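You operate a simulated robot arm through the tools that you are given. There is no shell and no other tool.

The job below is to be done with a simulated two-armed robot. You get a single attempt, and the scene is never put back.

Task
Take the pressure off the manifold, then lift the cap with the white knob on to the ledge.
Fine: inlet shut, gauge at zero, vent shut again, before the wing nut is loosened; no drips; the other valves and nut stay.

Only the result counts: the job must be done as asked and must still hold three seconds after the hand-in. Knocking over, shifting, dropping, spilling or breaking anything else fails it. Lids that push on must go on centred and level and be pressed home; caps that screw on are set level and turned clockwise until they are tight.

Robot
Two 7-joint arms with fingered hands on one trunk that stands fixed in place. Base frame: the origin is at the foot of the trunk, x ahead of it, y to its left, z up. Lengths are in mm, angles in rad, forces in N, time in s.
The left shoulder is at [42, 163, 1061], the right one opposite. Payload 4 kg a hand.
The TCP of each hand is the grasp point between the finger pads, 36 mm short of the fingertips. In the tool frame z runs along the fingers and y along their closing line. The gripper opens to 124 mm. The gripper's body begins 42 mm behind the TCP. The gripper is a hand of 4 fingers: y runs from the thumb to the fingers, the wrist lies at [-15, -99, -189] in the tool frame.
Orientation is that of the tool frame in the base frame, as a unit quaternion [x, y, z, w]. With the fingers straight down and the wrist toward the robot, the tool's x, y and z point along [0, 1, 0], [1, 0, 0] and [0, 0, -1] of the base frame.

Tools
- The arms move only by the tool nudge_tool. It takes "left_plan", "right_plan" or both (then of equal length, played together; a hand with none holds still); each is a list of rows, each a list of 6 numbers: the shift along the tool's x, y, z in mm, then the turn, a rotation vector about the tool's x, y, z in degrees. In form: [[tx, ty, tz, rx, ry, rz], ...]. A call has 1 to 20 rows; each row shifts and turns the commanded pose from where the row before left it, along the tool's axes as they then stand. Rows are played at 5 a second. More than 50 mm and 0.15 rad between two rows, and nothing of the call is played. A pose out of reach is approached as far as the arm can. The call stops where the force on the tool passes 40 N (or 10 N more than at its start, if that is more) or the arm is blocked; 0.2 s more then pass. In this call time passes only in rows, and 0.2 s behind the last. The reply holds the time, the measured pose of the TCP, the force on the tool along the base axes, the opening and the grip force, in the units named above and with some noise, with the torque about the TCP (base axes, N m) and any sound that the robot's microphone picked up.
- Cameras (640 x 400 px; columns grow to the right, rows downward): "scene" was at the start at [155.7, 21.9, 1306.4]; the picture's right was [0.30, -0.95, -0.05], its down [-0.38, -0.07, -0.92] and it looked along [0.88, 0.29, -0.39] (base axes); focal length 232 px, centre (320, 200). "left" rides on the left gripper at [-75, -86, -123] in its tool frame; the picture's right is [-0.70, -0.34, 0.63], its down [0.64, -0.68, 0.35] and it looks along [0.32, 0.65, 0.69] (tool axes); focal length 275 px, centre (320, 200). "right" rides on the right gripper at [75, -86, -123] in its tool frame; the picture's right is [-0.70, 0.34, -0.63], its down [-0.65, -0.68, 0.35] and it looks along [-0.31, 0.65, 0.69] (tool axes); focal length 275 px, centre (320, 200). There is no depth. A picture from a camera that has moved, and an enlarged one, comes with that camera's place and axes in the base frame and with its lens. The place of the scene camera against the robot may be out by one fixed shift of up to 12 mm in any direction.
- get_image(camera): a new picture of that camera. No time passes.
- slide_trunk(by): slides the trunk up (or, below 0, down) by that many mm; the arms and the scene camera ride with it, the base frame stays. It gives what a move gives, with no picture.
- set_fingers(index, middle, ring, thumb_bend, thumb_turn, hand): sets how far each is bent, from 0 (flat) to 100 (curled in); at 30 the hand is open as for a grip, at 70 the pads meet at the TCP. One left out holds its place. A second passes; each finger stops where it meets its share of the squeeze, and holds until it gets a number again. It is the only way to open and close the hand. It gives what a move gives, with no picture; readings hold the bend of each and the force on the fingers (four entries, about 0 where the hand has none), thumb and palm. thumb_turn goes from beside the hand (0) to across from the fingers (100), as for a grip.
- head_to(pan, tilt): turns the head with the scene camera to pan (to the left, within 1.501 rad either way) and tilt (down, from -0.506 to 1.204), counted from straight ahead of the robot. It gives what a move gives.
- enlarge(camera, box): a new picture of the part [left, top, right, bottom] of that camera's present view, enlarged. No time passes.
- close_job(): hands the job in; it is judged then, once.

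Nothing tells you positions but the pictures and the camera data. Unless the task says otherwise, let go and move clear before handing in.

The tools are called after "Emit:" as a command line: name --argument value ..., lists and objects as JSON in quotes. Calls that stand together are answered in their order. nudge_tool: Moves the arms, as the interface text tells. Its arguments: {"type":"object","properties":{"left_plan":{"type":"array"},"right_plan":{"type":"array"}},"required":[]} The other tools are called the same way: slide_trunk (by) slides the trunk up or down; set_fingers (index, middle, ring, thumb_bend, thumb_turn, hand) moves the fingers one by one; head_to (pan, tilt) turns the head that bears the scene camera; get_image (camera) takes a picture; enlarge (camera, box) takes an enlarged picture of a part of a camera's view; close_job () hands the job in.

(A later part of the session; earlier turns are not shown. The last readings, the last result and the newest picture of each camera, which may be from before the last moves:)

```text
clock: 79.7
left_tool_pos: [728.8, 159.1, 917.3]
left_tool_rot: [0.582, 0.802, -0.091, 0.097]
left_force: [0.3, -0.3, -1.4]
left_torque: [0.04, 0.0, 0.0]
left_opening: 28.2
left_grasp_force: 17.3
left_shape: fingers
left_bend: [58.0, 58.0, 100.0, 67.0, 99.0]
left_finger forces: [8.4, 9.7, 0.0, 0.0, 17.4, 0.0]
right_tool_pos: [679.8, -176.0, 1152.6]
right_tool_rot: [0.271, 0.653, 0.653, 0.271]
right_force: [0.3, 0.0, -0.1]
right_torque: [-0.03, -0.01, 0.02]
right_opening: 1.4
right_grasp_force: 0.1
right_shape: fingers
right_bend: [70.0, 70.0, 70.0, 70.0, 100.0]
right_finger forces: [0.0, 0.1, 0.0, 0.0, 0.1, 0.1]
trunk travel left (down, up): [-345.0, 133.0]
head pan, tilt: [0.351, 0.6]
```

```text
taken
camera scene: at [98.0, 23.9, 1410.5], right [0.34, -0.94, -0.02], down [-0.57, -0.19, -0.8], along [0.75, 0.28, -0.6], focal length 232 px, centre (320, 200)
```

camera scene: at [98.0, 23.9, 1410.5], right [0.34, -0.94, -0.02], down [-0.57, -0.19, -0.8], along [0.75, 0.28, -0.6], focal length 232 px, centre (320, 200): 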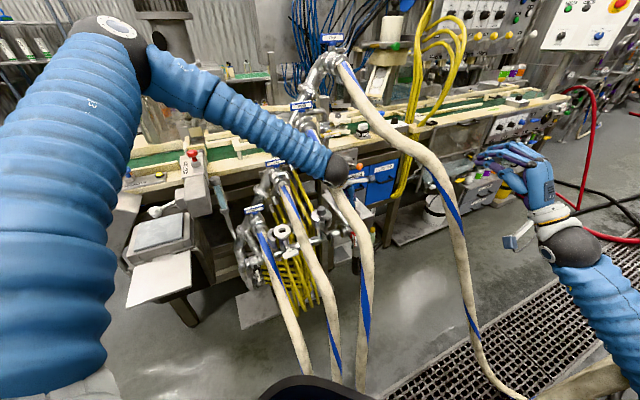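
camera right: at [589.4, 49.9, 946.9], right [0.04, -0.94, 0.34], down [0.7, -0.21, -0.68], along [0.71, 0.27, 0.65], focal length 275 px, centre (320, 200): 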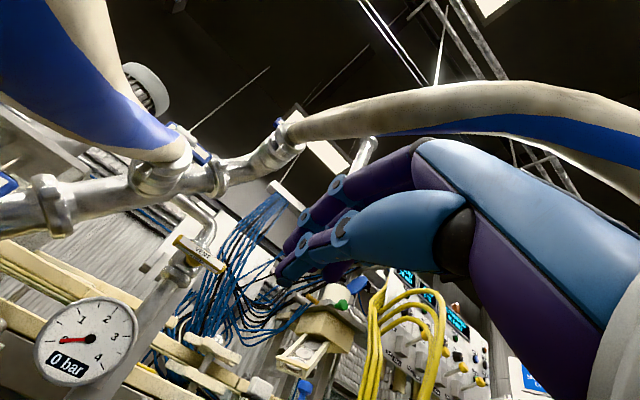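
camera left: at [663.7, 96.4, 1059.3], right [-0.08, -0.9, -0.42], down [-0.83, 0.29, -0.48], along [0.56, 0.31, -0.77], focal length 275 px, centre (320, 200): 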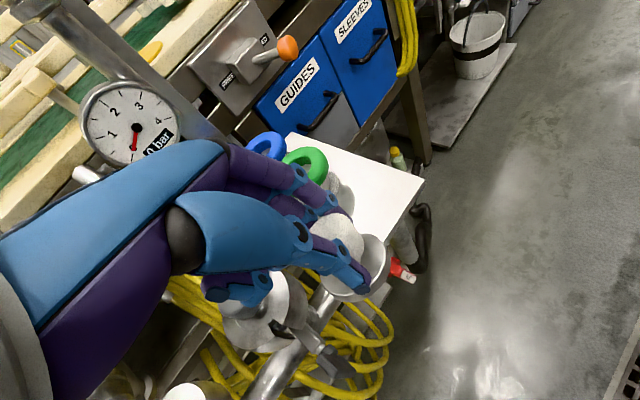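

Now the cap sits just in front of the ledge at a safe height. Moving forward over the free front area.

Emit:
nudge_tool --left_plan '[[-12.3, 22.7, -4, 0, 0, 0], [-12.3, 22.7, -3, 0, 0, 0], [-12.3, 22.7, 0, 0, 0, 0]]'

Emit:
get_image --camera "left"

Emit:
enlarge --camera "scene" --box '[300, 150, 420, 225]'

```text
clock: 80.5
left_tool_pos: [804.9, 148.2, 929.9]
left_tool_rot: [0.582, 0.803, -0.091, 0.095]
left_force: [-0.5, 0.1, -2.6]
left_torque: [0.02, 0.07, 0.03]
left_opening: 28.1
left_grasp_force: 17.4
left_shape: fingers
left_bend: [58.0, 58.0, 100.0, 67.0, 99.0]
left_finger forces: [8.6, 9.7, 0.0, 0.0, 17.4, 0.0]
right_tool_pos: [680.7, -176.4, 1151.0]
right_tool_rot: [0.272, 0.653, 0.653, 0.27]
right_force: [0.2, 0.4, 0.4]
right_torque: [0.01, 0.0, 0.0]
right_opening: 1.3
right_grasp_force: 0.1
right_shape: fingers
right_bend: [70.0, 70.0, 70.0, 70.0, 100.0]
right_finger forces: [0.0, 0.1, 0.0, 0.0, 0.0, 0.1]
trunk travel left (down, up): [-345.0, 133.0]
head pan, tilt: [0.351, 0.6]
```

```text
taken
camera left: at [740.5, 85.0, 1071.4], right [-0.08, -0.9, -0.42], down [-0.83, 0.29, -0.48], along [0.55, 0.31, -0.77], focal length 275 px, centre (320, 200)
```

left: 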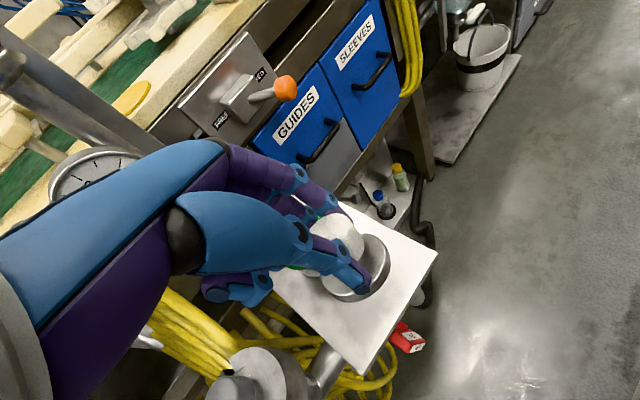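

```text
5.33 times, centred on (360, 188) of scene
camera zoom: at [99.4, 23.8, 1410.3], right [0.34, -0.94, -0.02], down [-0.57, -0.19, -0.8], along [0.75, 0.28, -0.6], focal length 1238 px, centre (107, 267)
```

zoom: 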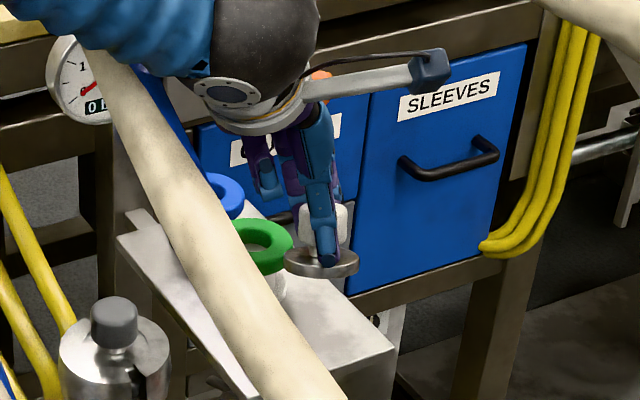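

The cap is over the ledge at about [807, 136]. I'll move it to the middle of the free front-right area (~[831, 134]) and lower toward the plate.

Emit:
nudge_tool --left_plan '[[-9.5, 22, 1.8, 0, 0, 0], [5.3, 0.7, 19.3, 0, 0, 0], [5.3, 0.7, 19.3, 0, 0, 0]]'

Emit:
get_image --camera "left"

Emit:
enlarge --camera "scene" --box '[320, 170, 400, 220]'

```text
clock: 81.2
left_tool_pos: [817.8, 156.5, 899.8]
left_tool_rot: [0.582, 0.802, -0.092, 0.096]
left_force: [0.4, 0.2, -2.3]
left_torque: [0.02, 0.04, 0.01]
left_opening: 28.2
left_grasp_force: 17.8
left_shape: fingers
left_bend: [58.0, 58.0, 100.0, 67.0, 99.0]
left_finger forces: [8.4, 9.9, 0.0, 0.0, 17.2, 0.0]
left hand out of reach, approached as far as the arm can: row 2, 3
right_tool_pos: [680.5, -176.5, 1150.1]
right_tool_rot: [0.271, 0.653, 0.653, 0.271]
right_force: [0.9, -0.1, 0.1]
right_torque: [-0.02, 0.03, 0.01]
right_opening: 1.2
right_grasp_force: 0.1
right_shape: fingers
right_bend: [70.0, 70.0, 70.0, 70.0, 100.0]
right_finger forces: [0.0, 0.0, 0.0, 0.0, 0.0, 0.0]
trunk travel left (down, up): [-345.0, 133.0]
head pan, tilt: [0.351, 0.6]
```

```text
taken
camera left: at [754.2, 94.5, 1040.7], right [-0.08, -0.91, -0.42], down [-0.83, 0.29, -0.48], along [0.56, 0.31, -0.77], focal length 275 px, centre (320, 200)
```

left: 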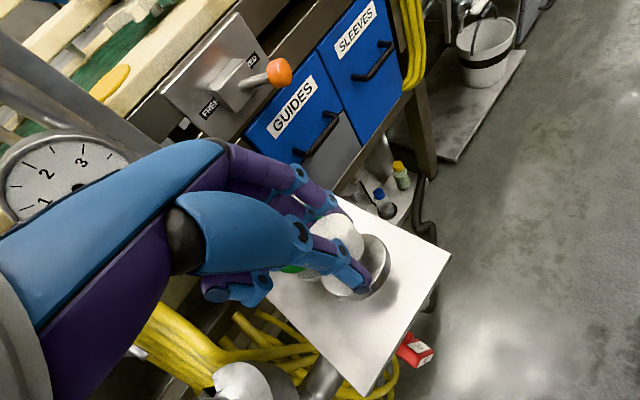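

```text
8.00 times, centred on (360, 195) of scene
camera zoom: at [99.0, 24.1, 1410.4], right [0.34, -0.94, -0.02], down [-0.57, -0.19, -0.8], along [0.75, 0.28, -0.6], focal length 1857 px, centre (0, 240)
```

zoom: 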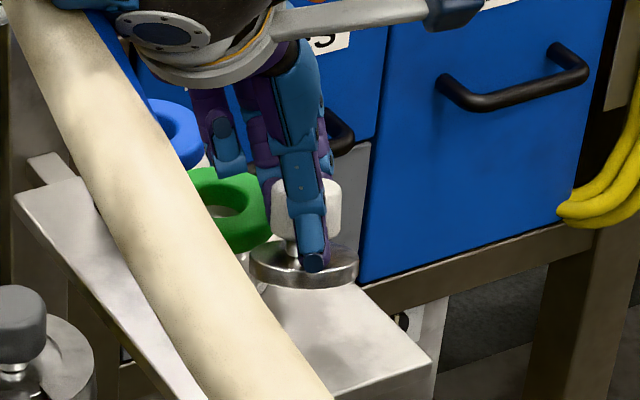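

The reach limit shows again at this height, so I'll raise the hand, lower the trunk more, and keep the right hand up at the same time.

Emit:
nudge_tool --left_plan '[[-7.9, -1, -28.9, 0, 0, 0], [-7.9, -1, -28.9, 0, 0, 0], [-7.9, -1, -28.9, 0, 0, 0]]' --right_plan '[[0, 35, 0, 0, 0, 0], [0, 35, 0, 0, 0, 0], [0, 35, 0, 0, 0, 0]]'

Emit:
slide_trunk --by -90

Emit:
nudge_tool --left_plan '[[-7.7, 3.7, 2, 0, 0, 0], [-7.7, 3.7, 2, 0, 0, 0]]'

Emit:
get_image --camera "left"

Emit:
get_image --camera "scene"

```text
clock: 82.0
left_tool_pos: [816.9, 154.6, 991.5]
left_tool_rot: [0.582, 0.802, -0.092, 0.096]
left_force: [0.2, 0.1, -1.7]
left_torque: [0.03, -0.04, -0.01]
left_opening: 28.3
left_grasp_force: 17.2
left_shape: fingers
left_bend: [58.0, 58.0, 100.0, 67.0, 99.0]
left_finger forces: [8.3, 9.8, 0.0, 0.0, 17.2, 0.0]
right_tool_pos: [677.8, -176.7, 1258.0]
right_tool_rot: [0.27, 0.653, 0.653, 0.271]
right_force: [0.4, 0.5, -0.2]
right_torque: [-0.01, 0.01, -0.02]
right_opening: 1.1
right_grasp_force: 0.1
right_shape: fingers
right_bend: [70.0, 70.0, 70.0, 70.0, 100.0]
right_finger forces: [0.1, 0.0, 0.0, 0.0, 0.0, 0.1]
trunk travel left (down, up): [-345.0, 133.0]
head pan, tilt: [0.351, 0.6]
```

```text
clock: 83.3
left_tool_pos: [818.2, 156.9, 901.7]
left_tool_rot: [0.583, 0.802, -0.09, 0.096]
left_force: [0.4, 0.6, -2.1]
left_torque: [0.0, -0.02, -0.03]
left_opening: 28.0
left_grasp_force: 17.5
left_shape: fingers
left_bend: [58.0, 58.0, 100.0, 67.0, 99.0]
left_finger forces: [8.5, 9.7, 0.0, 0.1, 17.2, 0.0]
right_tool_pos: [679.4, -176.7, 1166.1]
right_tool_rot: [0.271, 0.654, 0.653, 0.271]
right_force: [0.8, -0.3, 0.0]
right_torque: [-0.01, -0.03, -0.04]
right_opening: 1.3
right_grasp_force: 0.0
right_shape: fingers
right_bend: [70.0, 70.0, 70.0, 70.0, 100.0]
right_finger forces: [0.0, 0.0, 0.0, 0.0, 0.0, 0.0]
trunk travel left (down, up): [-255.0, 223.0]
head pan, tilt: [0.351, 0.6]
```

```text
clock: 83.9
left_tool_pos: [830.8, 144.1, 900.4]
left_tool_rot: [0.582, 0.802, -0.092, 0.096]
left_force: [-0.7, -0.2, -1.4]
left_torque: [0.01, -0.02, 0.03]
left_opening: 28.2
left_grasp_force: 18.2
left_shape: fingers
left_bend: [58.0, 58.0, 100.0, 67.0, 99.0]
left_finger forces: [8.4, 9.7, 0.0, 0.0, 17.2, 0.0]
right_tool_pos: [681.2, -176.8, 1165.5]
right_tool_rot: [0.272, 0.653, 0.653, 0.271]
right_force: [-0.7, -0.3, -0.7]
right_torque: [0.0, 0.02, 0.01]
right_opening: 1.0
right_grasp_force: 0.0
right_shape: fingers
right_bend: [70.0, 70.0, 70.0, 70.0, 100.0]
right_finger forces: [0.1, 0.0, 0.1, 0.0, 0.1, 0.1]
trunk travel left (down, up): [-255.0, 223.0]
head pan, tilt: [0.351, 0.6]
```

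```text
taken
camera left: at [766.9, 81.6, 1040.4], right [-0.08, -0.9, -0.42], down [-0.83, 0.29, -0.48], along [0.56, 0.31, -0.77], focal length 275 px, centre (320, 200)
```

left: 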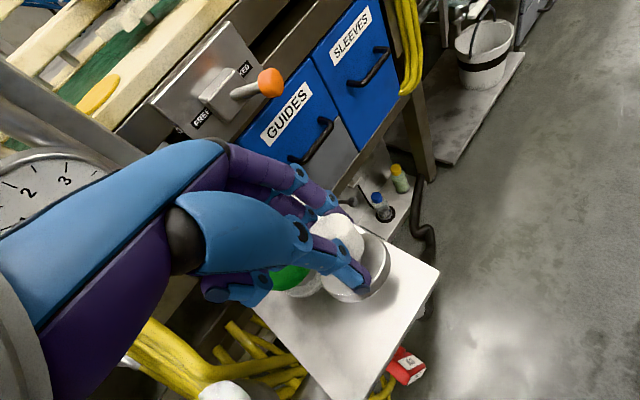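

```text
taken
camera scene: at [131.1, 24.0, 1310.5], right [0.34, -0.94, -0.04], down [-0.63, -0.19, -0.76], along [0.7, 0.28, -0.65], focal length 232 px, centre (320, 200)
```

scene: 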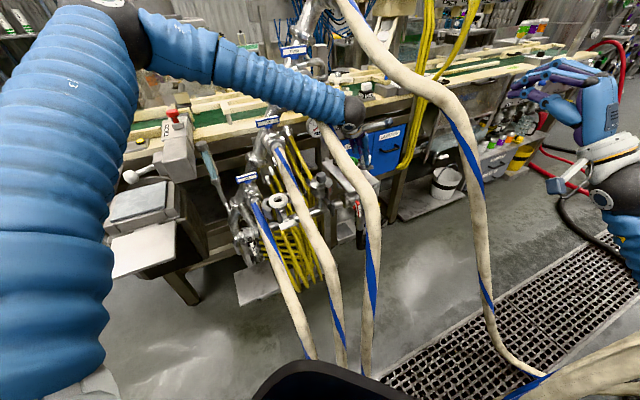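

The cap is centred over the free spot, about [833, 134]. Lowering gently.

Emit:
nudge_tool --left_plan '[[2.6, 0.3, 9.6, 0, 0, 0], [2.6, 0.3, 9.6, 0, 0, 0], [2.6, 0.3, 9.6, 0, 0, 0]]'

Emit:
enlarge --camera "scene" --box '[310, 130, 410, 192]'

Emit:
enlarge --camera "left" --box '[220, 160, 460, 310]'

```text
clock: 84.7
left_tool_pos: [831.2, 143.5, 870.2]
left_tool_rot: [0.582, 0.802, -0.092, 0.096]
left_force: [-0.7, 0.4, -2.5]
left_torque: [0.03, 0.01, 0.02]
left_opening: 27.8
left_grasp_force: 18.0
left_shape: fingers
left_bend: [58.0, 58.0, 100.0, 67.0, 99.0]
left_finger forces: [8.4, 9.7, 0.1, 0.1, 17.2, 0.0]
right_tool_pos: [679.6, -177.4, 1166.7]
right_tool_rot: [0.271, 0.653, 0.653, 0.269]
right_force: [0.3, -0.2, -0.4]
right_torque: [0.03, -0.01, 0.01]
right_opening: 1.2
right_grasp_force: 0.0
right_shape: fingers
right_bend: [70.0, 70.0, 70.0, 70.0, 100.0]
right_finger forces: [0.0, 0.0, 0.1, 0.0, 0.1, 0.0]
trunk travel left (down, up): [-255.0, 223.0]
head pan, tilt: [0.351, 0.6]
```

```text
6.40 times, centred on (360, 161) of scene
camera zoom: at [131.3, 24.1, 1310.5], right [0.34, -0.94, -0.04], down [-0.63, -0.19, -0.76], along [0.7, 0.28, -0.65], focal length 1485 px, centre (64, 450)
```

zoom: 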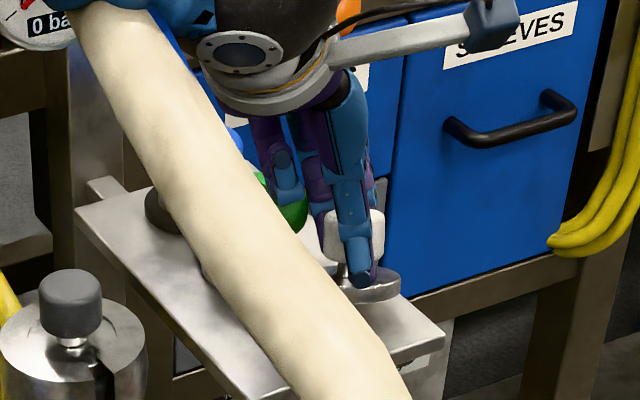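

```text
2.67 times, centred on (340, 235) of left
camera zoom: at [767.1, 82.1, 1010.3], right [-0.08, -0.9, -0.42], down [-0.83, 0.29, -0.48], along [0.56, 0.31, -0.77], focal length 734 px, centre (267, 107)
```

zoom: 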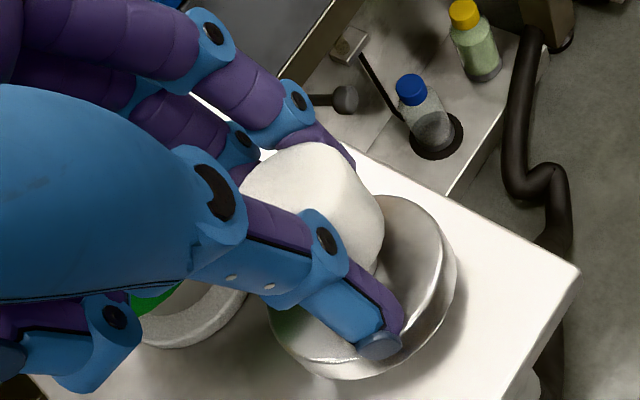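

The cap is just above the plate, but the hand's curled ring finger would come down over the green ring. I'll rise a little and yaw the hand further right so no finger is above it.

Emit:
nudge_tool --left_plan '[[-5.3, -0.7, -19.3, 0, 0, 0], [0, 0, 0, 1.67, 0.22, 6.1], [0, 0, 0, 1.67, 0.22, 6.1], [0, 0, 0, 1.67, 0.22, 6.1], [0, 0, 0, 1.67, 0.22, 6.1], [0, 0, 0, 1.67, 0.22, 6.1], [0, 0, 0, 1.67, 0.22, 6.1]]'

Emit:
get_image --camera "left"

Emit:
enlarge --camera "scene" --box '[310, 130, 410, 192]'

```text
clock: 86.3
left_tool_pos: [831.5, 143.4, 889.6]
left_tool_rot: [0.812, 0.569, -0.118, 0.06]
left_force: [-0.1, 0.0, -1.2]
left_torque: [-0.01, -0.01, 0.02]
left_opening: 27.9
left_grasp_force: 17.7
left_shape: fingers
left_bend: [58.0, 59.0, 100.0, 67.0, 99.0]
left_finger forces: [8.4, 9.7, 0.0, 0.0, 17.1, 0.0]
right_tool_pos: [679.4, -177.0, 1166.8]
right_tool_rot: [0.272, 0.653, 0.653, 0.27]
right_force: [0.1, -0.6, 0.0]
right_torque: [0.0, -0.03, -0.02]
right_opening: 1.3
right_grasp_force: 0.0
right_shape: fingers
right_bend: [70.0, 70.0, 70.0, 70.0, 100.0]
right_finger forces: [0.1, 0.0, 0.0, 0.0, 0.0, 0.1]
trunk travel left (down, up): [-255.0, 223.0]
head pan, tilt: [0.351, 0.6]
```

```text
taken
camera left: at [741.5, 134.5, 1030.9], right [-0.62, -0.66, -0.42], down [-0.47, 0.74, -0.48], along [0.63, -0.1, -0.77], focal length 275 px, centre (320, 200)
```

left: 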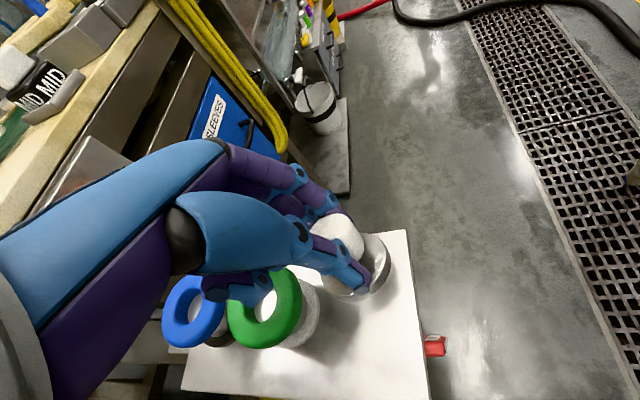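

```text
6.40 times, centred on (360, 161) of scene
camera zoom: at [131.3, 24.3, 1310.4], right [0.34, -0.94, -0.04], down [-0.63, -0.19, -0.76], along [0.7, 0.28, -0.65], focal length 1485 px, centre (64, 450)
```

zoom: 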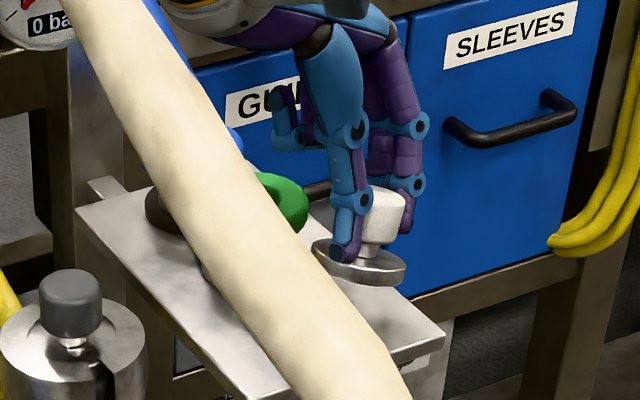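

After the yaw I can see the cap hangs tilted by roughly 10–15°, lower on its right side. Let me look closer to correct it before setting down.

Emit:
enlarge --camera "scene" --box '[345, 155, 385, 180]'

Emit:
enlarge --camera "left" --box '[280, 190, 440, 290]'

Emit:
get_image --camera "right"

```text
16.00 times, centred on (365, 168) of scene
camera zoom: at [131.3, 24.3, 1310.4], right [0.34, -0.94, -0.04], down [-0.63, -0.19, -0.76], along [0.7, 0.28, -0.65], focal length 3714 px, centre (-400, 720)
```

zoom: 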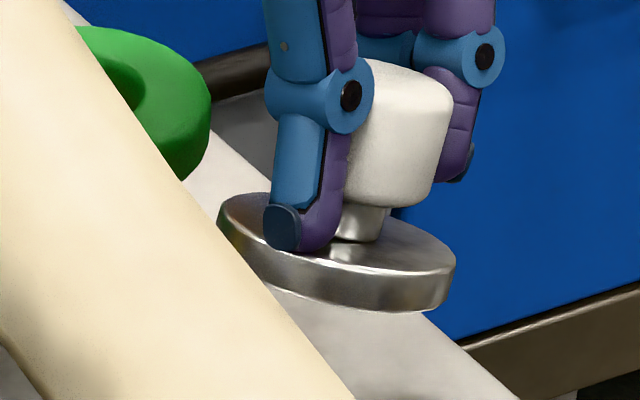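

```text
4.00 times, centred on (360, 240) of left
camera zoom: at [741.5, 134.5, 1030.9], right [-0.62, -0.66, -0.42], down [-0.47, 0.74, -0.48], along [0.63, -0.1, -0.77], focal length 1101 px, centre (160, 40)
```

zoom: 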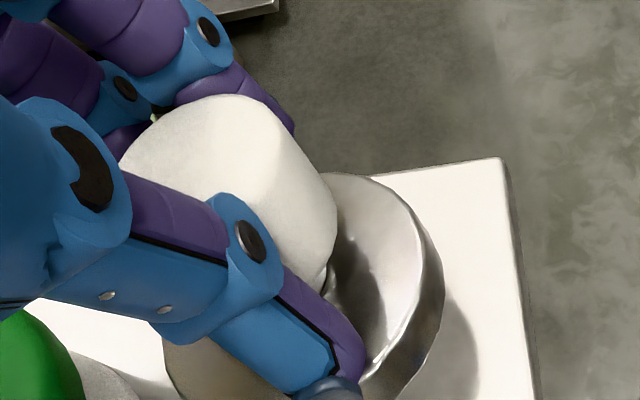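

```text
taken
camera right: at [539.2, -209.8, 1080.0], right [0.04, -0.94, 0.34], down [0.7, -0.21, -0.68], along [0.71, 0.27, 0.65], focal length 275 px, centre (320, 200)
```

right: 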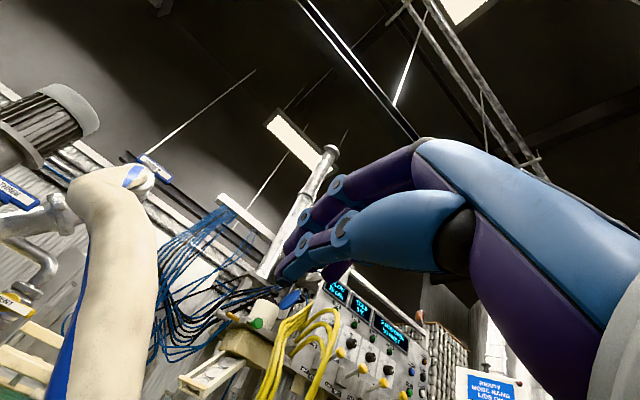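

The cap's finger side hangs lower by about 15°. I'll pitch the hand by that amount, shifting to keep the cap over the spot, and check the level.

Emit:
nudge_tool --left_plan '[[-1.6, -6.8, 0.7, -7.5, 1.95, 1.95], [-1.6, -6.8, 0.7, -7.5, 1.95, 1.95]]'

Emit:
enlarge --camera "scene" --box '[335, 150, 391, 185]'

Emit:
get_image --camera "left"

```text
clock: 86.9
left_tool_pos: [817.2, 147.6, 886.1]
left_tool_rot: [0.819, 0.554, -0.015, 0.151]
left_force: [1.0, -0.3, -1.8]
left_torque: [-0.02, 0.04, -0.01]
left_opening: 27.9
left_grasp_force: 18.0
left_shape: fingers
left_bend: [58.0, 59.0, 100.0, 67.0, 99.0]
left_finger forces: [8.4, 9.8, 0.0, 0.1, 17.6, 0.0]
right_tool_pos: [681.0, -173.8, 1165.3]
right_tool_rot: [0.272, 0.655, 0.652, 0.27]
right_force: [0.5, 0.0, -0.2]
right_torque: [-0.02, 0.02, -0.01]
right_opening: 1.0
right_grasp_force: 0.1
right_shape: fingers
right_bend: [70.0, 70.0, 70.0, 70.0, 100.0]
right_finger forces: [0.1, 0.0, 0.0, 0.0, 0.1, 0.1]
trunk travel left (down, up): [-255.0, 223.0]
head pan, tilt: [0.351, 0.6]
```

```text
11.43 times, centred on (363, 168) of scene
camera zoom: at [132.2, 27.2, 1310.1], right [0.34, -0.94, -0.04], down [-0.63, -0.2, -0.75], along [0.7, 0.28, -0.66], focal length 2652 px, centre (-171, 571)
```

zoom: 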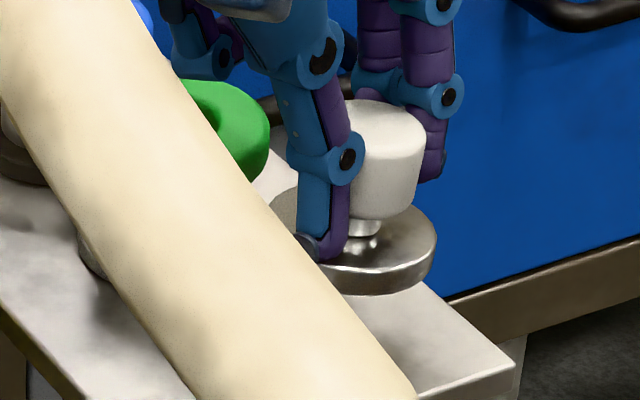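

```text
taken
camera left: at [692.4, 142.4, 999.0], right [-0.49, -0.68, -0.55], down [-0.32, 0.72, -0.61], along [0.81, -0.12, -0.57], focal length 275 px, centre (320, 200)
```

left: 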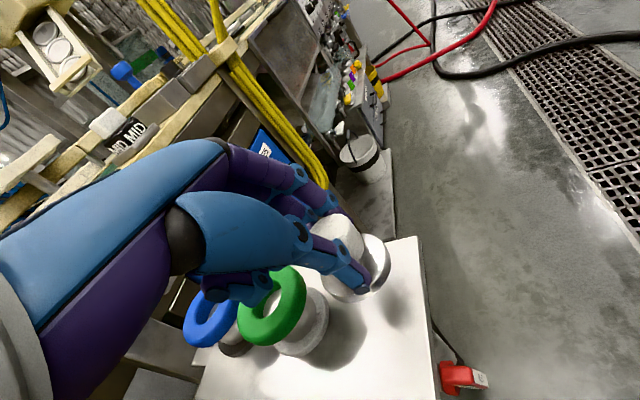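

Emit:
enlarge --camera "scene" --box '[355, 158, 379, 173]'

Emit:
enlarge --camera "scene" --box '[351, 164, 383, 184]'

Emit:
enlarge --camera "left" --box '[290, 200, 410, 275]'

```text
16.00 times, centred on (367, 166) of scene
camera zoom: at [132.2, 27.2, 1310.1], right [0.34, -0.94, -0.04], down [-0.63, -0.2, -0.75], along [0.7, 0.28, -0.66], focal length 3714 px, centre (-432, 752)
```

zoom: 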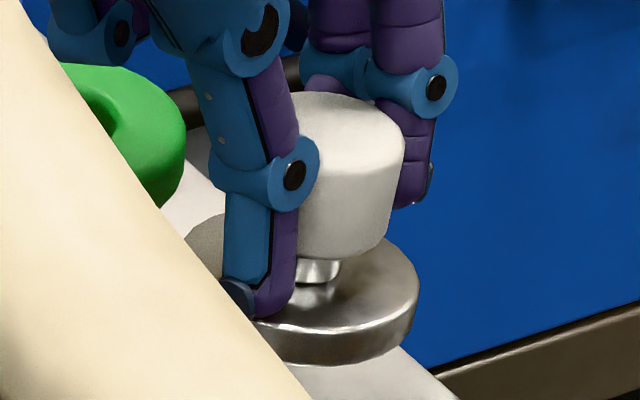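

```text
16.00 times, centred on (367, 174) of scene
camera zoom: at [132.2, 27.2, 1310.1], right [0.34, -0.94, -0.04], down [-0.63, -0.2, -0.75], along [0.7, 0.28, -0.66], focal length 3714 px, centre (-432, 616)
```

zoom: 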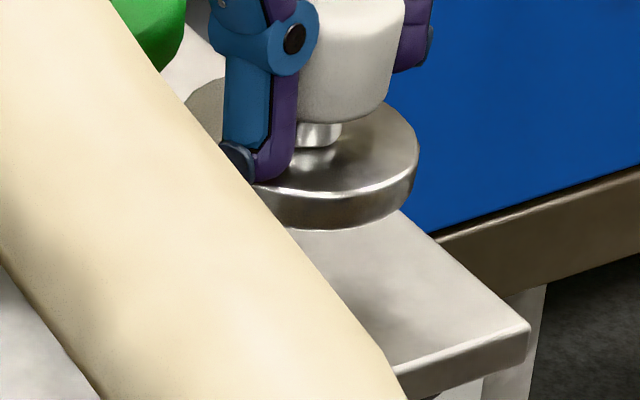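

```text
5.33 times, centred on (350, 238) of left
camera zoom: at [692.4, 142.4, 999.0], right [-0.49, -0.68, -0.55], down [-0.32, 0.72, -0.61], along [0.81, -0.12, -0.57], focal length 1468 px, centre (160, 0)
```

zoom: 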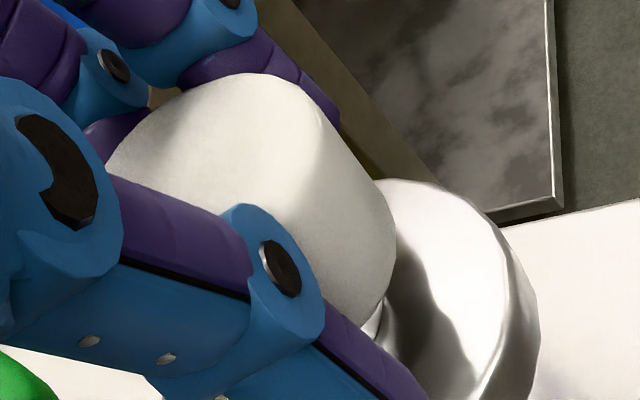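

The cap is level now. I'll shift it 8 mm back from the front edge and lower it step by step, watching for contact.

Emit:
nudge_tool --left_plan '[[7.3, 3.2, -0.7, 0, 0, 0], [1, -1.2, 4.8, 0, 0, 0], [1, -1.2, 4.8, 0, 0, 0], [1, -1.2, 4.8, 0, 0, 0]]'

Emit:
enlarge --camera "scene" --box '[345, 158, 385, 183]'

Emit:
get_image --camera "left"

```text
clock: 87.9
left_tool_pos: [821.8, 151.8, 873.9]
left_tool_rot: [0.819, 0.554, -0.013, 0.15]
left_force: [-0.8, 0.0, -2.5]
left_torque: [0.03, 0.02, 0.01]
left_opening: 27.9
left_grasp_force: 17.6
left_shape: fingers
left_bend: [58.0, 59.0, 100.0, 67.0, 99.0]
left_finger forces: [8.4, 9.7, 0.0, 0.1, 17.5, 0.0]
right_tool_pos: [679.8, -177.2, 1165.8]
right_tool_rot: [0.272, 0.653, 0.653, 0.27]
right_force: [0.2, 0.5, 0.7]
right_torque: [-0.01, 0.02, -0.02]
right_opening: 1.0
right_grasp_force: 0.0
right_shape: fingers
right_bend: [70.0, 70.0, 70.0, 70.0, 100.0]
right_finger forces: [0.1, 0.1, 0.0, 0.1, 0.0, 0.1]
trunk travel left (down, up): [-255.0, 223.0]
head pan, tilt: [0.351, 0.6]
```

```text
16.00 times, centred on (365, 170) of scene
camera zoom: at [131.1, 23.9, 1310.5], right [0.34, -0.94, -0.04], down [-0.63, -0.19, -0.76], along [0.7, 0.28, -0.65], focal length 3714 px, centre (-400, 672)
```

zoom: 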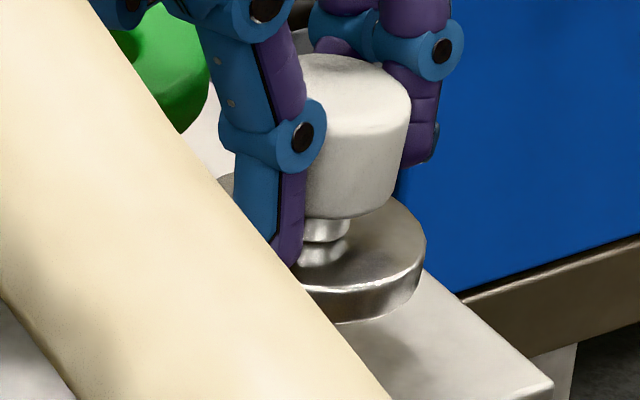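

```text
taken
camera left: at [697.2, 145.1, 985.2], right [-0.48, -0.68, -0.55], down [-0.32, 0.72, -0.61], along [0.81, -0.12, -0.57], focal length 275 px, centre (320, 200)
```

left: 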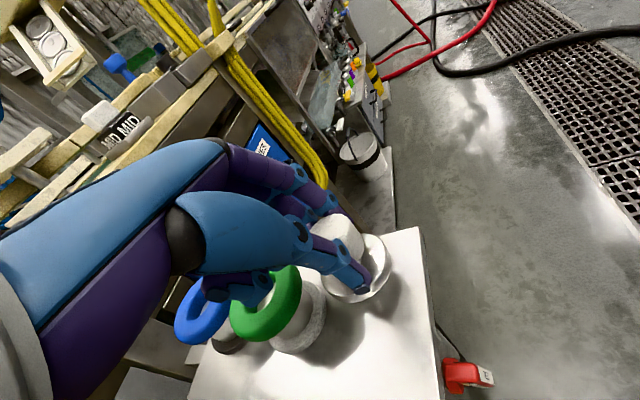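

Emit:
nudge_tool --left_plan '[[0.8, -0.9, 3.8, 0, 0, 0], [0.8, -0.9, 3.8, 0, 0, 0]]'

Emit:
enlarge --camera "scene" --box '[345, 158, 385, 183]'

Emit:
enlarge --camera "left" --box '[200, 200, 440, 350]'

```text
clock: 88.5
left_tool_pos: [821.6, 151.5, 865.3]
left_tool_rot: [0.819, 0.553, -0.013, 0.15]
left_force: [0.0, -0.1, -1.5]
left_torque: [0.04, 0.01, -0.01]
left_opening: 27.9
left_grasp_force: 18.3
left_shape: fingers
left_bend: [58.0, 59.0, 100.0, 67.0, 99.0]
left_finger forces: [8.4, 9.7, 0.1, 0.0, 17.4, 0.0]
right_tool_pos: [679.1, -176.3, 1165.9]
right_tool_rot: [0.27, 0.654, 0.653, 0.271]
right_force: [1.3, 0.5, -0.1]
right_torque: [0.02, 0.04, 0.0]
right_opening: 1.4
right_grasp_force: 0.1
right_shape: fingers
right_bend: [70.0, 70.0, 70.0, 70.0, 100.0]
right_finger forces: [0.0, 0.0, 0.1, 0.0, 0.1, 0.1]
trunk travel left (down, up): [-255.0, 223.0]
head pan, tilt: [0.351, 0.6]
```

```text
16.00 times, centred on (365, 170) of scene
camera zoom: at [130.9, 24.0, 1310.6], right [0.34, -0.94, -0.04], down [-0.63, -0.19, -0.76], along [0.7, 0.28, -0.65], focal length 3714 px, centre (-400, 672)
```

zoom: 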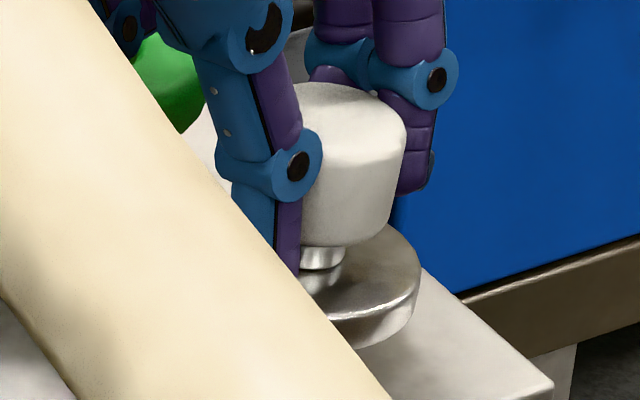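

```text
2.67 times, centred on (320, 275) of left
camera zoom: at [697.6, 145.5, 977.5], right [-0.48, -0.68, -0.55], down [-0.32, 0.72, -0.61], along [0.81, -0.12, -0.57], focal length 734 px, centre (320, 0)
```

zoom: 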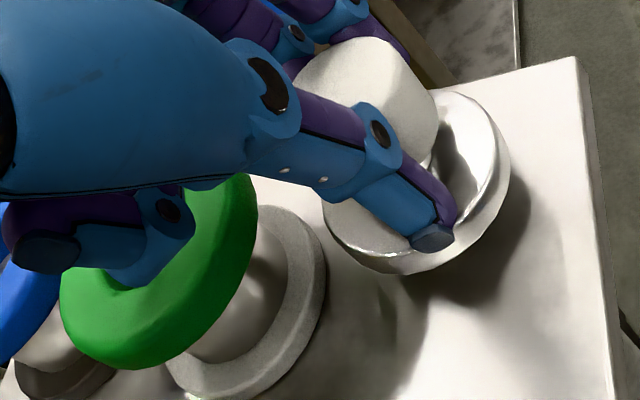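

Emit:
nudge_tool --left_plan '[[0.6, -0.7, 2.9, 0, 0, 0], [0.6, -0.7, 2.9, 0, 0, 0], [0.6, -0.7, 2.9, 0, 0, 0]]'

Emit:
enlarge --camera "scene" --box '[345, 158, 385, 183]'

Emit:
enlarge --camera "left" --box '[200, 200, 440, 350]'

```text
clock: 89.3
left_tool_pos: [822.2, 152.1, 855.6]
left_tool_rot: [0.819, 0.554, -0.013, 0.15]
left_force: [0.0, 1.0, -2.1]
left_torque: [0.02, 0.04, -0.03]
left_opening: 28.1
left_grasp_force: 17.4
left_shape: fingers
left_bend: [58.0, 59.0, 100.0, 67.0, 99.0]
left_finger forces: [8.4, 9.7, 0.1, 0.0, 17.3, 0.0]
right_tool_pos: [679.2, -178.2, 1165.6]
right_tool_rot: [0.271, 0.653, 0.653, 0.271]
right_force: [0.7, -0.1, 0.4]
right_torque: [-0.02, 0.0, 0.0]
right_opening: 1.6
right_grasp_force: 0.1
right_shape: fingers
right_bend: [70.0, 70.0, 70.0, 70.0, 100.0]
right_finger forces: [0.0, 0.0, 0.1, 0.0, 0.0, 0.0]
trunk travel left (down, up): [-255.0, 223.0]
head pan, tilt: [0.351, 0.6]
```

```text
16.00 times, centred on (365, 170) of scene
camera zoom: at [131.1, 24.1, 1310.5], right [0.34, -0.94, -0.04], down [-0.63, -0.19, -0.76], along [0.7, 0.28, -0.65], focal length 3714 px, centre (-400, 672)
```

zoom: 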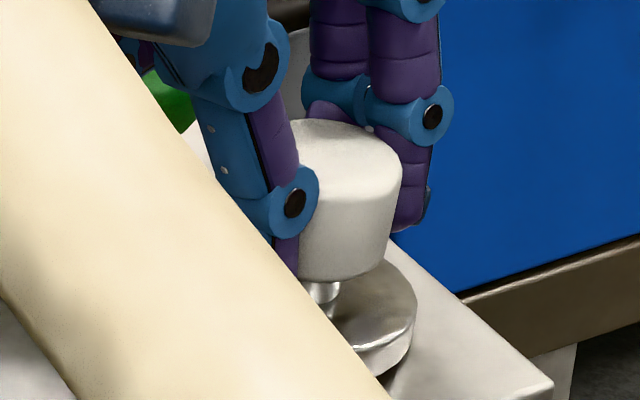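

```text
2.67 times, centred on (320, 275) of left
camera zoom: at [698.0, 145.5, 967.8], right [-0.48, -0.68, -0.55], down [-0.32, 0.72, -0.61], along [0.81, -0.12, -0.57], focal length 734 px, centre (320, 0)
```

zoom: 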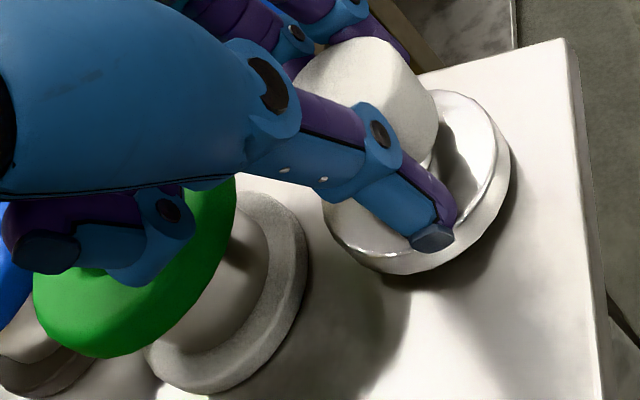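

Emit:
nudge_tool --left_plan '[[0.5, -0.6, 2.4, 0, 0, 0], [0.5, -0.6, 2.4, 0, 0, 0]]'

Emit:
enlarge --camera "left" --box '[200, 200, 440, 350]'

```text
clock: 89.9
left_tool_pos: [823.0, 151.0, 851.8]
left_tool_rot: [0.819, 0.553, -0.012, 0.151]
left_force: [-0.5, 1.9, 7.5]
left_torque: [-0.13, -0.18, 0.01]
left_opening: 27.6
left_grasp_force: 19.1
left_shape: fingers
left_bend: [58.0, 59.0, 100.0, 67.0, 99.0]
left_finger forces: [7.7, 10.2, 0.0, 0.1, 21.2, 0.0]
right_tool_pos: [679.0, -176.5, 1168.2]
right_tool_rot: [0.271, 0.653, 0.654, 0.271]
right_force: [0.2, 0.3, 0.0]
right_torque: [0.0, 0.01, -0.02]
right_opening: 1.2
right_grasp_force: 0.1
right_shape: fingers
right_bend: [70.0, 70.0, 70.0, 70.0, 100.0]
right_finger forces: [0.1, 0.0, 0.0, 0.0, 0.0, 0.0]
trunk travel left (down, up): [-255.0, 223.0]
head pan, tilt: [0.351, 0.6]
```

```text
2.67 times, centred on (320, 275) of left
camera zoom: at [697.6, 145.1, 964.5], right [-0.48, -0.68, -0.55], down [-0.32, 0.72, -0.61], along [0.81, -0.12, -0.57], focal length 734 px, centre (320, 0)
```

zoom: 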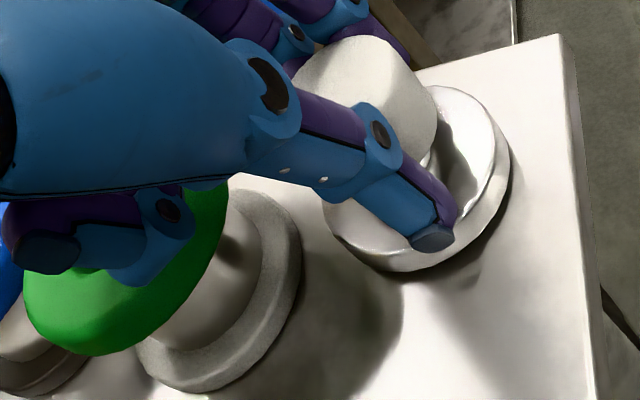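

The cap has touched down on the ledge (about 9 N). Now I open the grip gently.

Emit:
set_fingers --hand "left" --index 53 --middle 53 --thumb_bend 61

Emit:
enlarge --camera "left" --box '[200, 200, 440, 350]'

Emit:
enlarge --camera "scene" --box '[345, 158, 385, 183]'

```text
clock: 90.9
left_tool_pos: [822.1, 150.7, 851.1]
left_tool_rot: [0.819, 0.553, -0.014, 0.151]
left_force: [0.2, 0.3, 0.1]
left_torque: [0.04, 0.01, -0.02]
left_opening: 41.1
left_grasp_force: 0.2
left_shape: fingers
left_bend: [53.0, 53.0, 100.0, 61.0, 99.0]
left_finger forces: [0.4, 0.0, 0.0, 0.1, 0.4, 0.0]
right_tool_pos: [678.9, -176.5, 1165.8]
right_tool_rot: [0.27, 0.653, 0.653, 0.271]
right_force: [0.0, 0.1, 0.2]
right_torque: [0.01, 0.0, -0.01]
right_opening: 1.1
right_grasp_force: 0.0
right_shape: fingers
right_bend: [70.0, 70.0, 70.0, 70.0, 100.0]
right_finger forces: [0.1, 0.0, 0.1, 0.0, 0.1, 0.1]
trunk travel left (down, up): [-255.0, 223.0]
head pan, tilt: [0.351, 0.6]
```

```text
2.67 times, centred on (320, 275) of left
camera zoom: at [697.9, 145.0, 962.8], right [-0.48, -0.68, -0.55], down [-0.32, 0.72, -0.61], along [0.81, -0.12, -0.57], focal length 734 px, centre (320, 0)
```

zoom: 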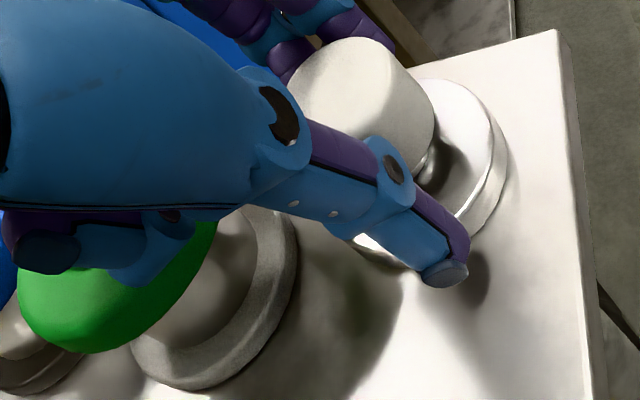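

```text
16.00 times, centred on (365, 170) of scene
camera zoom: at [130.8, 23.9, 1310.6], right [0.34, -0.94, -0.04], down [-0.63, -0.19, -0.76], along [0.7, 0.28, -0.65], focal length 3714 px, centre (-400, 672)
```

zoom: 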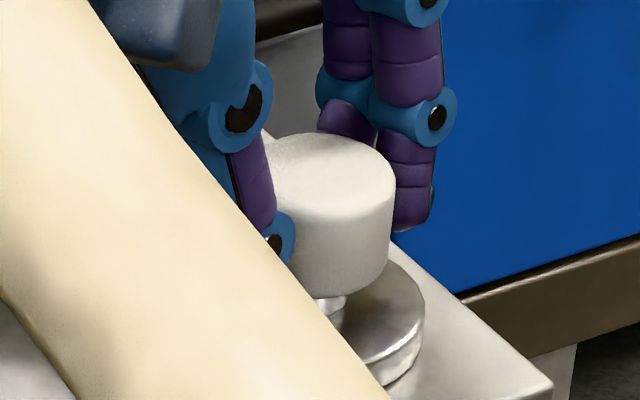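

The cap stands free on the ledge. Opening wider, then rising straight up.

Emit:
set_fingers --hand "left" --index 45 --middle 45 --thumb_bend 47

Emit:
nudge_tool --left_plan '[[-1.9, 2.3, -9.6, 0, 0, 0], [-1.9, 2.3, -9.6, 0, 0, 0], [-3.8, 4.6, -19.1, 0, 0, 0]]'

Emit:
get_image --camera "left"

Emit:
enlarge --camera "scene" --box '[335, 145, 395, 182]'

```text
clock: 91.9
left_tool_pos: [822.5, 150.3, 850.8]
left_tool_rot: [0.819, 0.553, -0.014, 0.15]
left_force: [-0.3, -0.4, -1.3]
left_torque: [-0.01, 0.0, 0.01]
left_opening: 74.3
left_grasp_force: 0.1
left_shape: fingers
left_bend: [45.0, 45.0, 100.0, 47.0, 98.0]
left_finger forces: [0.0, 0.0, 0.1, 0.0, 0.0, 0.1]
right_tool_pos: [678.6, -176.8, 1166.5]
right_tool_rot: [0.271, 0.653, 0.653, 0.271]
right_force: [1.1, -0.5, -0.4]
right_torque: [0.0, -0.01, 0.02]
right_opening: 1.0
right_grasp_force: 0.1
right_shape: fingers
right_bend: [70.0, 70.0, 70.0, 70.0, 100.0]
right_finger forces: [0.0, 0.1, 0.0, 0.1, 0.1, 0.1]
trunk travel left (down, up): [-255.0, 223.0]
head pan, tilt: [0.351, 0.6]
```

```text
clock: 92.7
left_tool_pos: [822.7, 150.7, 892.4]
left_tool_rot: [0.819, 0.553, -0.013, 0.151]
left_force: [0.6, 0.8, 0.2]
left_torque: [0.0, 0.0, 0.01]
left_opening: 74.4
left_grasp_force: 0.0
left_shape: fingers
left_bend: [45.0, 45.0, 100.0, 47.0, 98.0]
left_finger forces: [0.0, 0.0, 0.1, 0.1, 0.0, 0.0]
right_tool_pos: [678.1, -176.8, 1166.4]
right_tool_rot: [0.272, 0.652, 0.653, 0.272]
right_force: [-0.2, -0.2, 0.0]
right_torque: [0.02, -0.03, -0.01]
right_opening: 1.2
right_grasp_force: 0.0
right_shape: fingers
right_bend: [70.0, 70.0, 70.0, 70.0, 100.0]
right_finger forces: [0.0, 0.0, 0.1, 0.1, 0.0, 0.0]
trunk travel left (down, up): [-255.0, 223.0]
head pan, tilt: [0.351, 0.6]
```

```text
taken
camera left: at [697.5, 144.9, 1003.5], right [-0.48, -0.68, -0.55], down [-0.32, 0.73, -0.61], along [0.81, -0.12, -0.57], focal length 275 px, centre (320, 200)
```

left: 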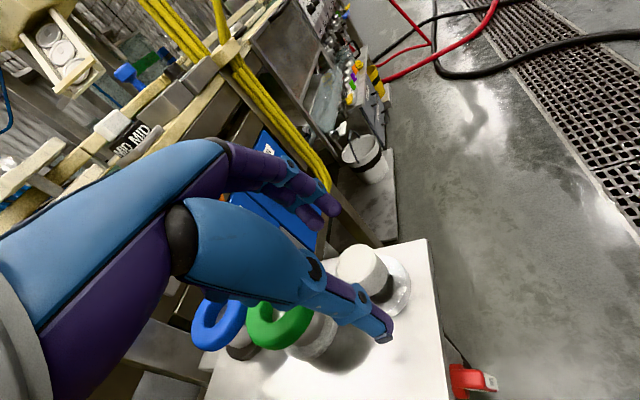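

```text
10.67 times, centred on (365, 164) of scene
camera zoom: at [129.9, 23.4, 1310.8], right [0.34, -0.94, -0.04], down [-0.63, -0.19, -0.76], along [0.7, 0.28, -0.65], focal length 2476 px, centre (-160, 589)
```

zoom: 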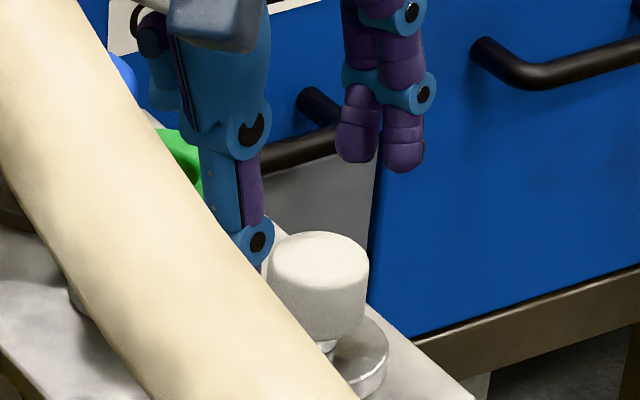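

The cap stands upright on the ledge. Withdrawing the left hand up and back.

Emit:
nudge_tool --left_plan '[[-4.8, 5.8, -23.9, 0, 0, 0], [-4.8, 5.8, -23.9, 0, 0, 0], [-4.8, 5.8, -23.9, 0, 0, 0], [-4.8, 5.8, -23.9, 0, 0, 0], [-12.9, -30.4, -4.8, 0, 0, 0], [-12.9, -30.4, -4.8, 0, 0, 0], [-12.9, -30.4, -4.8, 0, 0, 0]]'

Emit:
get_image --camera "left"

Emit:
get_image --camera "scene"

Emit:
enlarge --camera "scene" --box '[230, 100, 390, 200]'

Emit:
enlarge --camera "scene" --box '[230, 170, 330, 232]'

```text
clock: 94.3
left_tool_pos: [722.7, 152.0, 991.7]
left_tool_rot: [0.819, 0.553, -0.014, 0.151]
left_force: [-0.7, 0.0, -0.7]
left_torque: [-0.01, -0.04, 0.01]
left_opening: 74.5
left_grasp_force: 0.0
left_shape: fingers
left_bend: [45.0, 45.0, 100.0, 47.0, 98.0]
left_finger forces: [0.1, 0.0, 0.0, 0.1, 0.0, 0.0]
right_tool_pos: [677.6, -175.8, 1166.6]
right_tool_rot: [0.271, 0.653, 0.653, 0.271]
right_force: [-0.3, -0.4, 0.2]
right_torque: [0.0, 0.02, -0.03]
right_opening: 1.3
right_grasp_force: 0.1
right_shape: fingers
right_bend: [70.0, 70.0, 70.0, 70.0, 100.0]
right_finger forces: [0.1, 0.0, 0.0, 0.0, 0.0, 0.0]
trunk travel left (down, up): [-255.0, 223.0]
head pan, tilt: [0.351, 0.6]
```

```text
taken
camera left: at [597.2, 146.2, 1103.1], right [-0.48, -0.68, -0.55], down [-0.32, 0.72, -0.61], along [0.81, -0.12, -0.57], focal length 275 px, centre (320, 200)
```

left: 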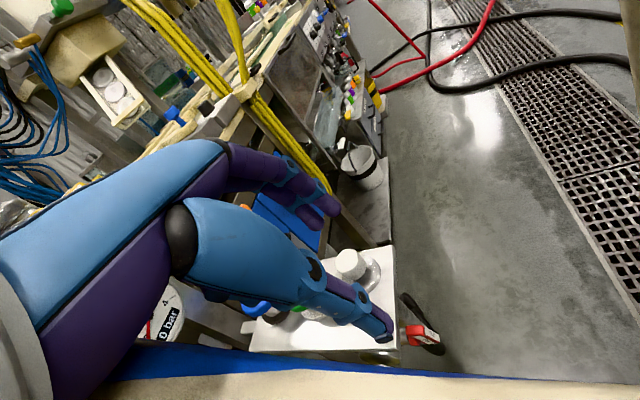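

```text
taken
camera scene: at [130.1, 24.7, 1310.7], right [0.34, -0.94, -0.04], down [-0.63, -0.19, -0.76], along [0.7, 0.28, -0.65], focal length 232 px, centre (320, 200)
```

scene: 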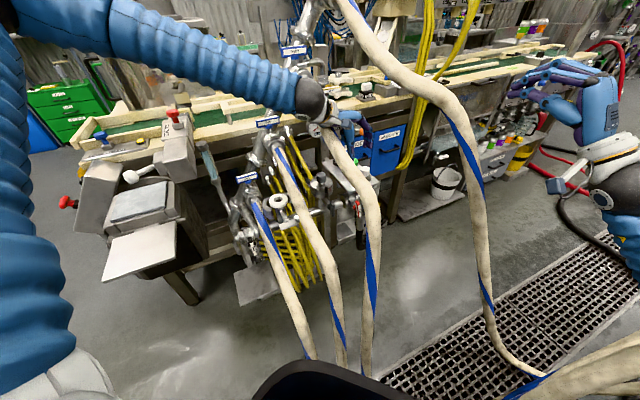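

```text
4.00 times, centred on (310, 150) of scene
camera zoom: at [130.1, 24.7, 1310.7], right [0.34, -0.94, -0.04], down [-0.63, -0.19, -0.76], along [0.7, 0.28, -0.65], focal length 928 px, centre (360, 400)
```

zoom: 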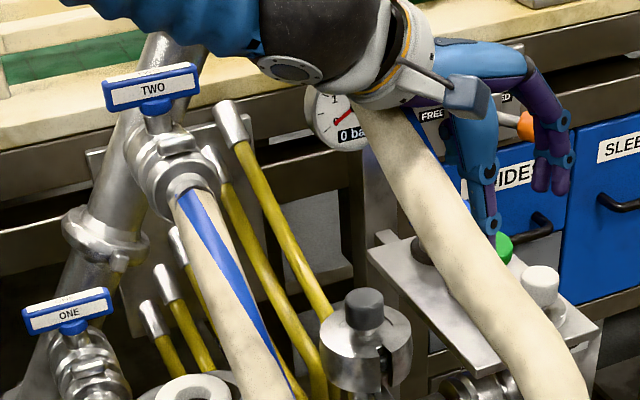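

```text
6.40 times, centred on (280, 201) of scene
camera zoom: at [130.1, 24.7, 1310.7], right [0.34, -0.94, -0.04], down [-0.63, -0.19, -0.76], along [0.7, 0.28, -0.65], focal length 1485 px, centre (576, 194)
```

zoom: 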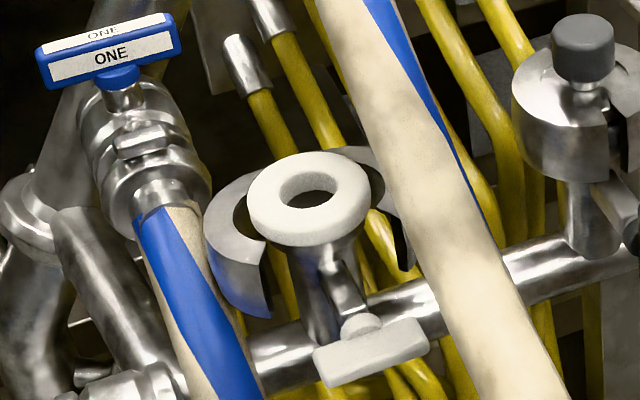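

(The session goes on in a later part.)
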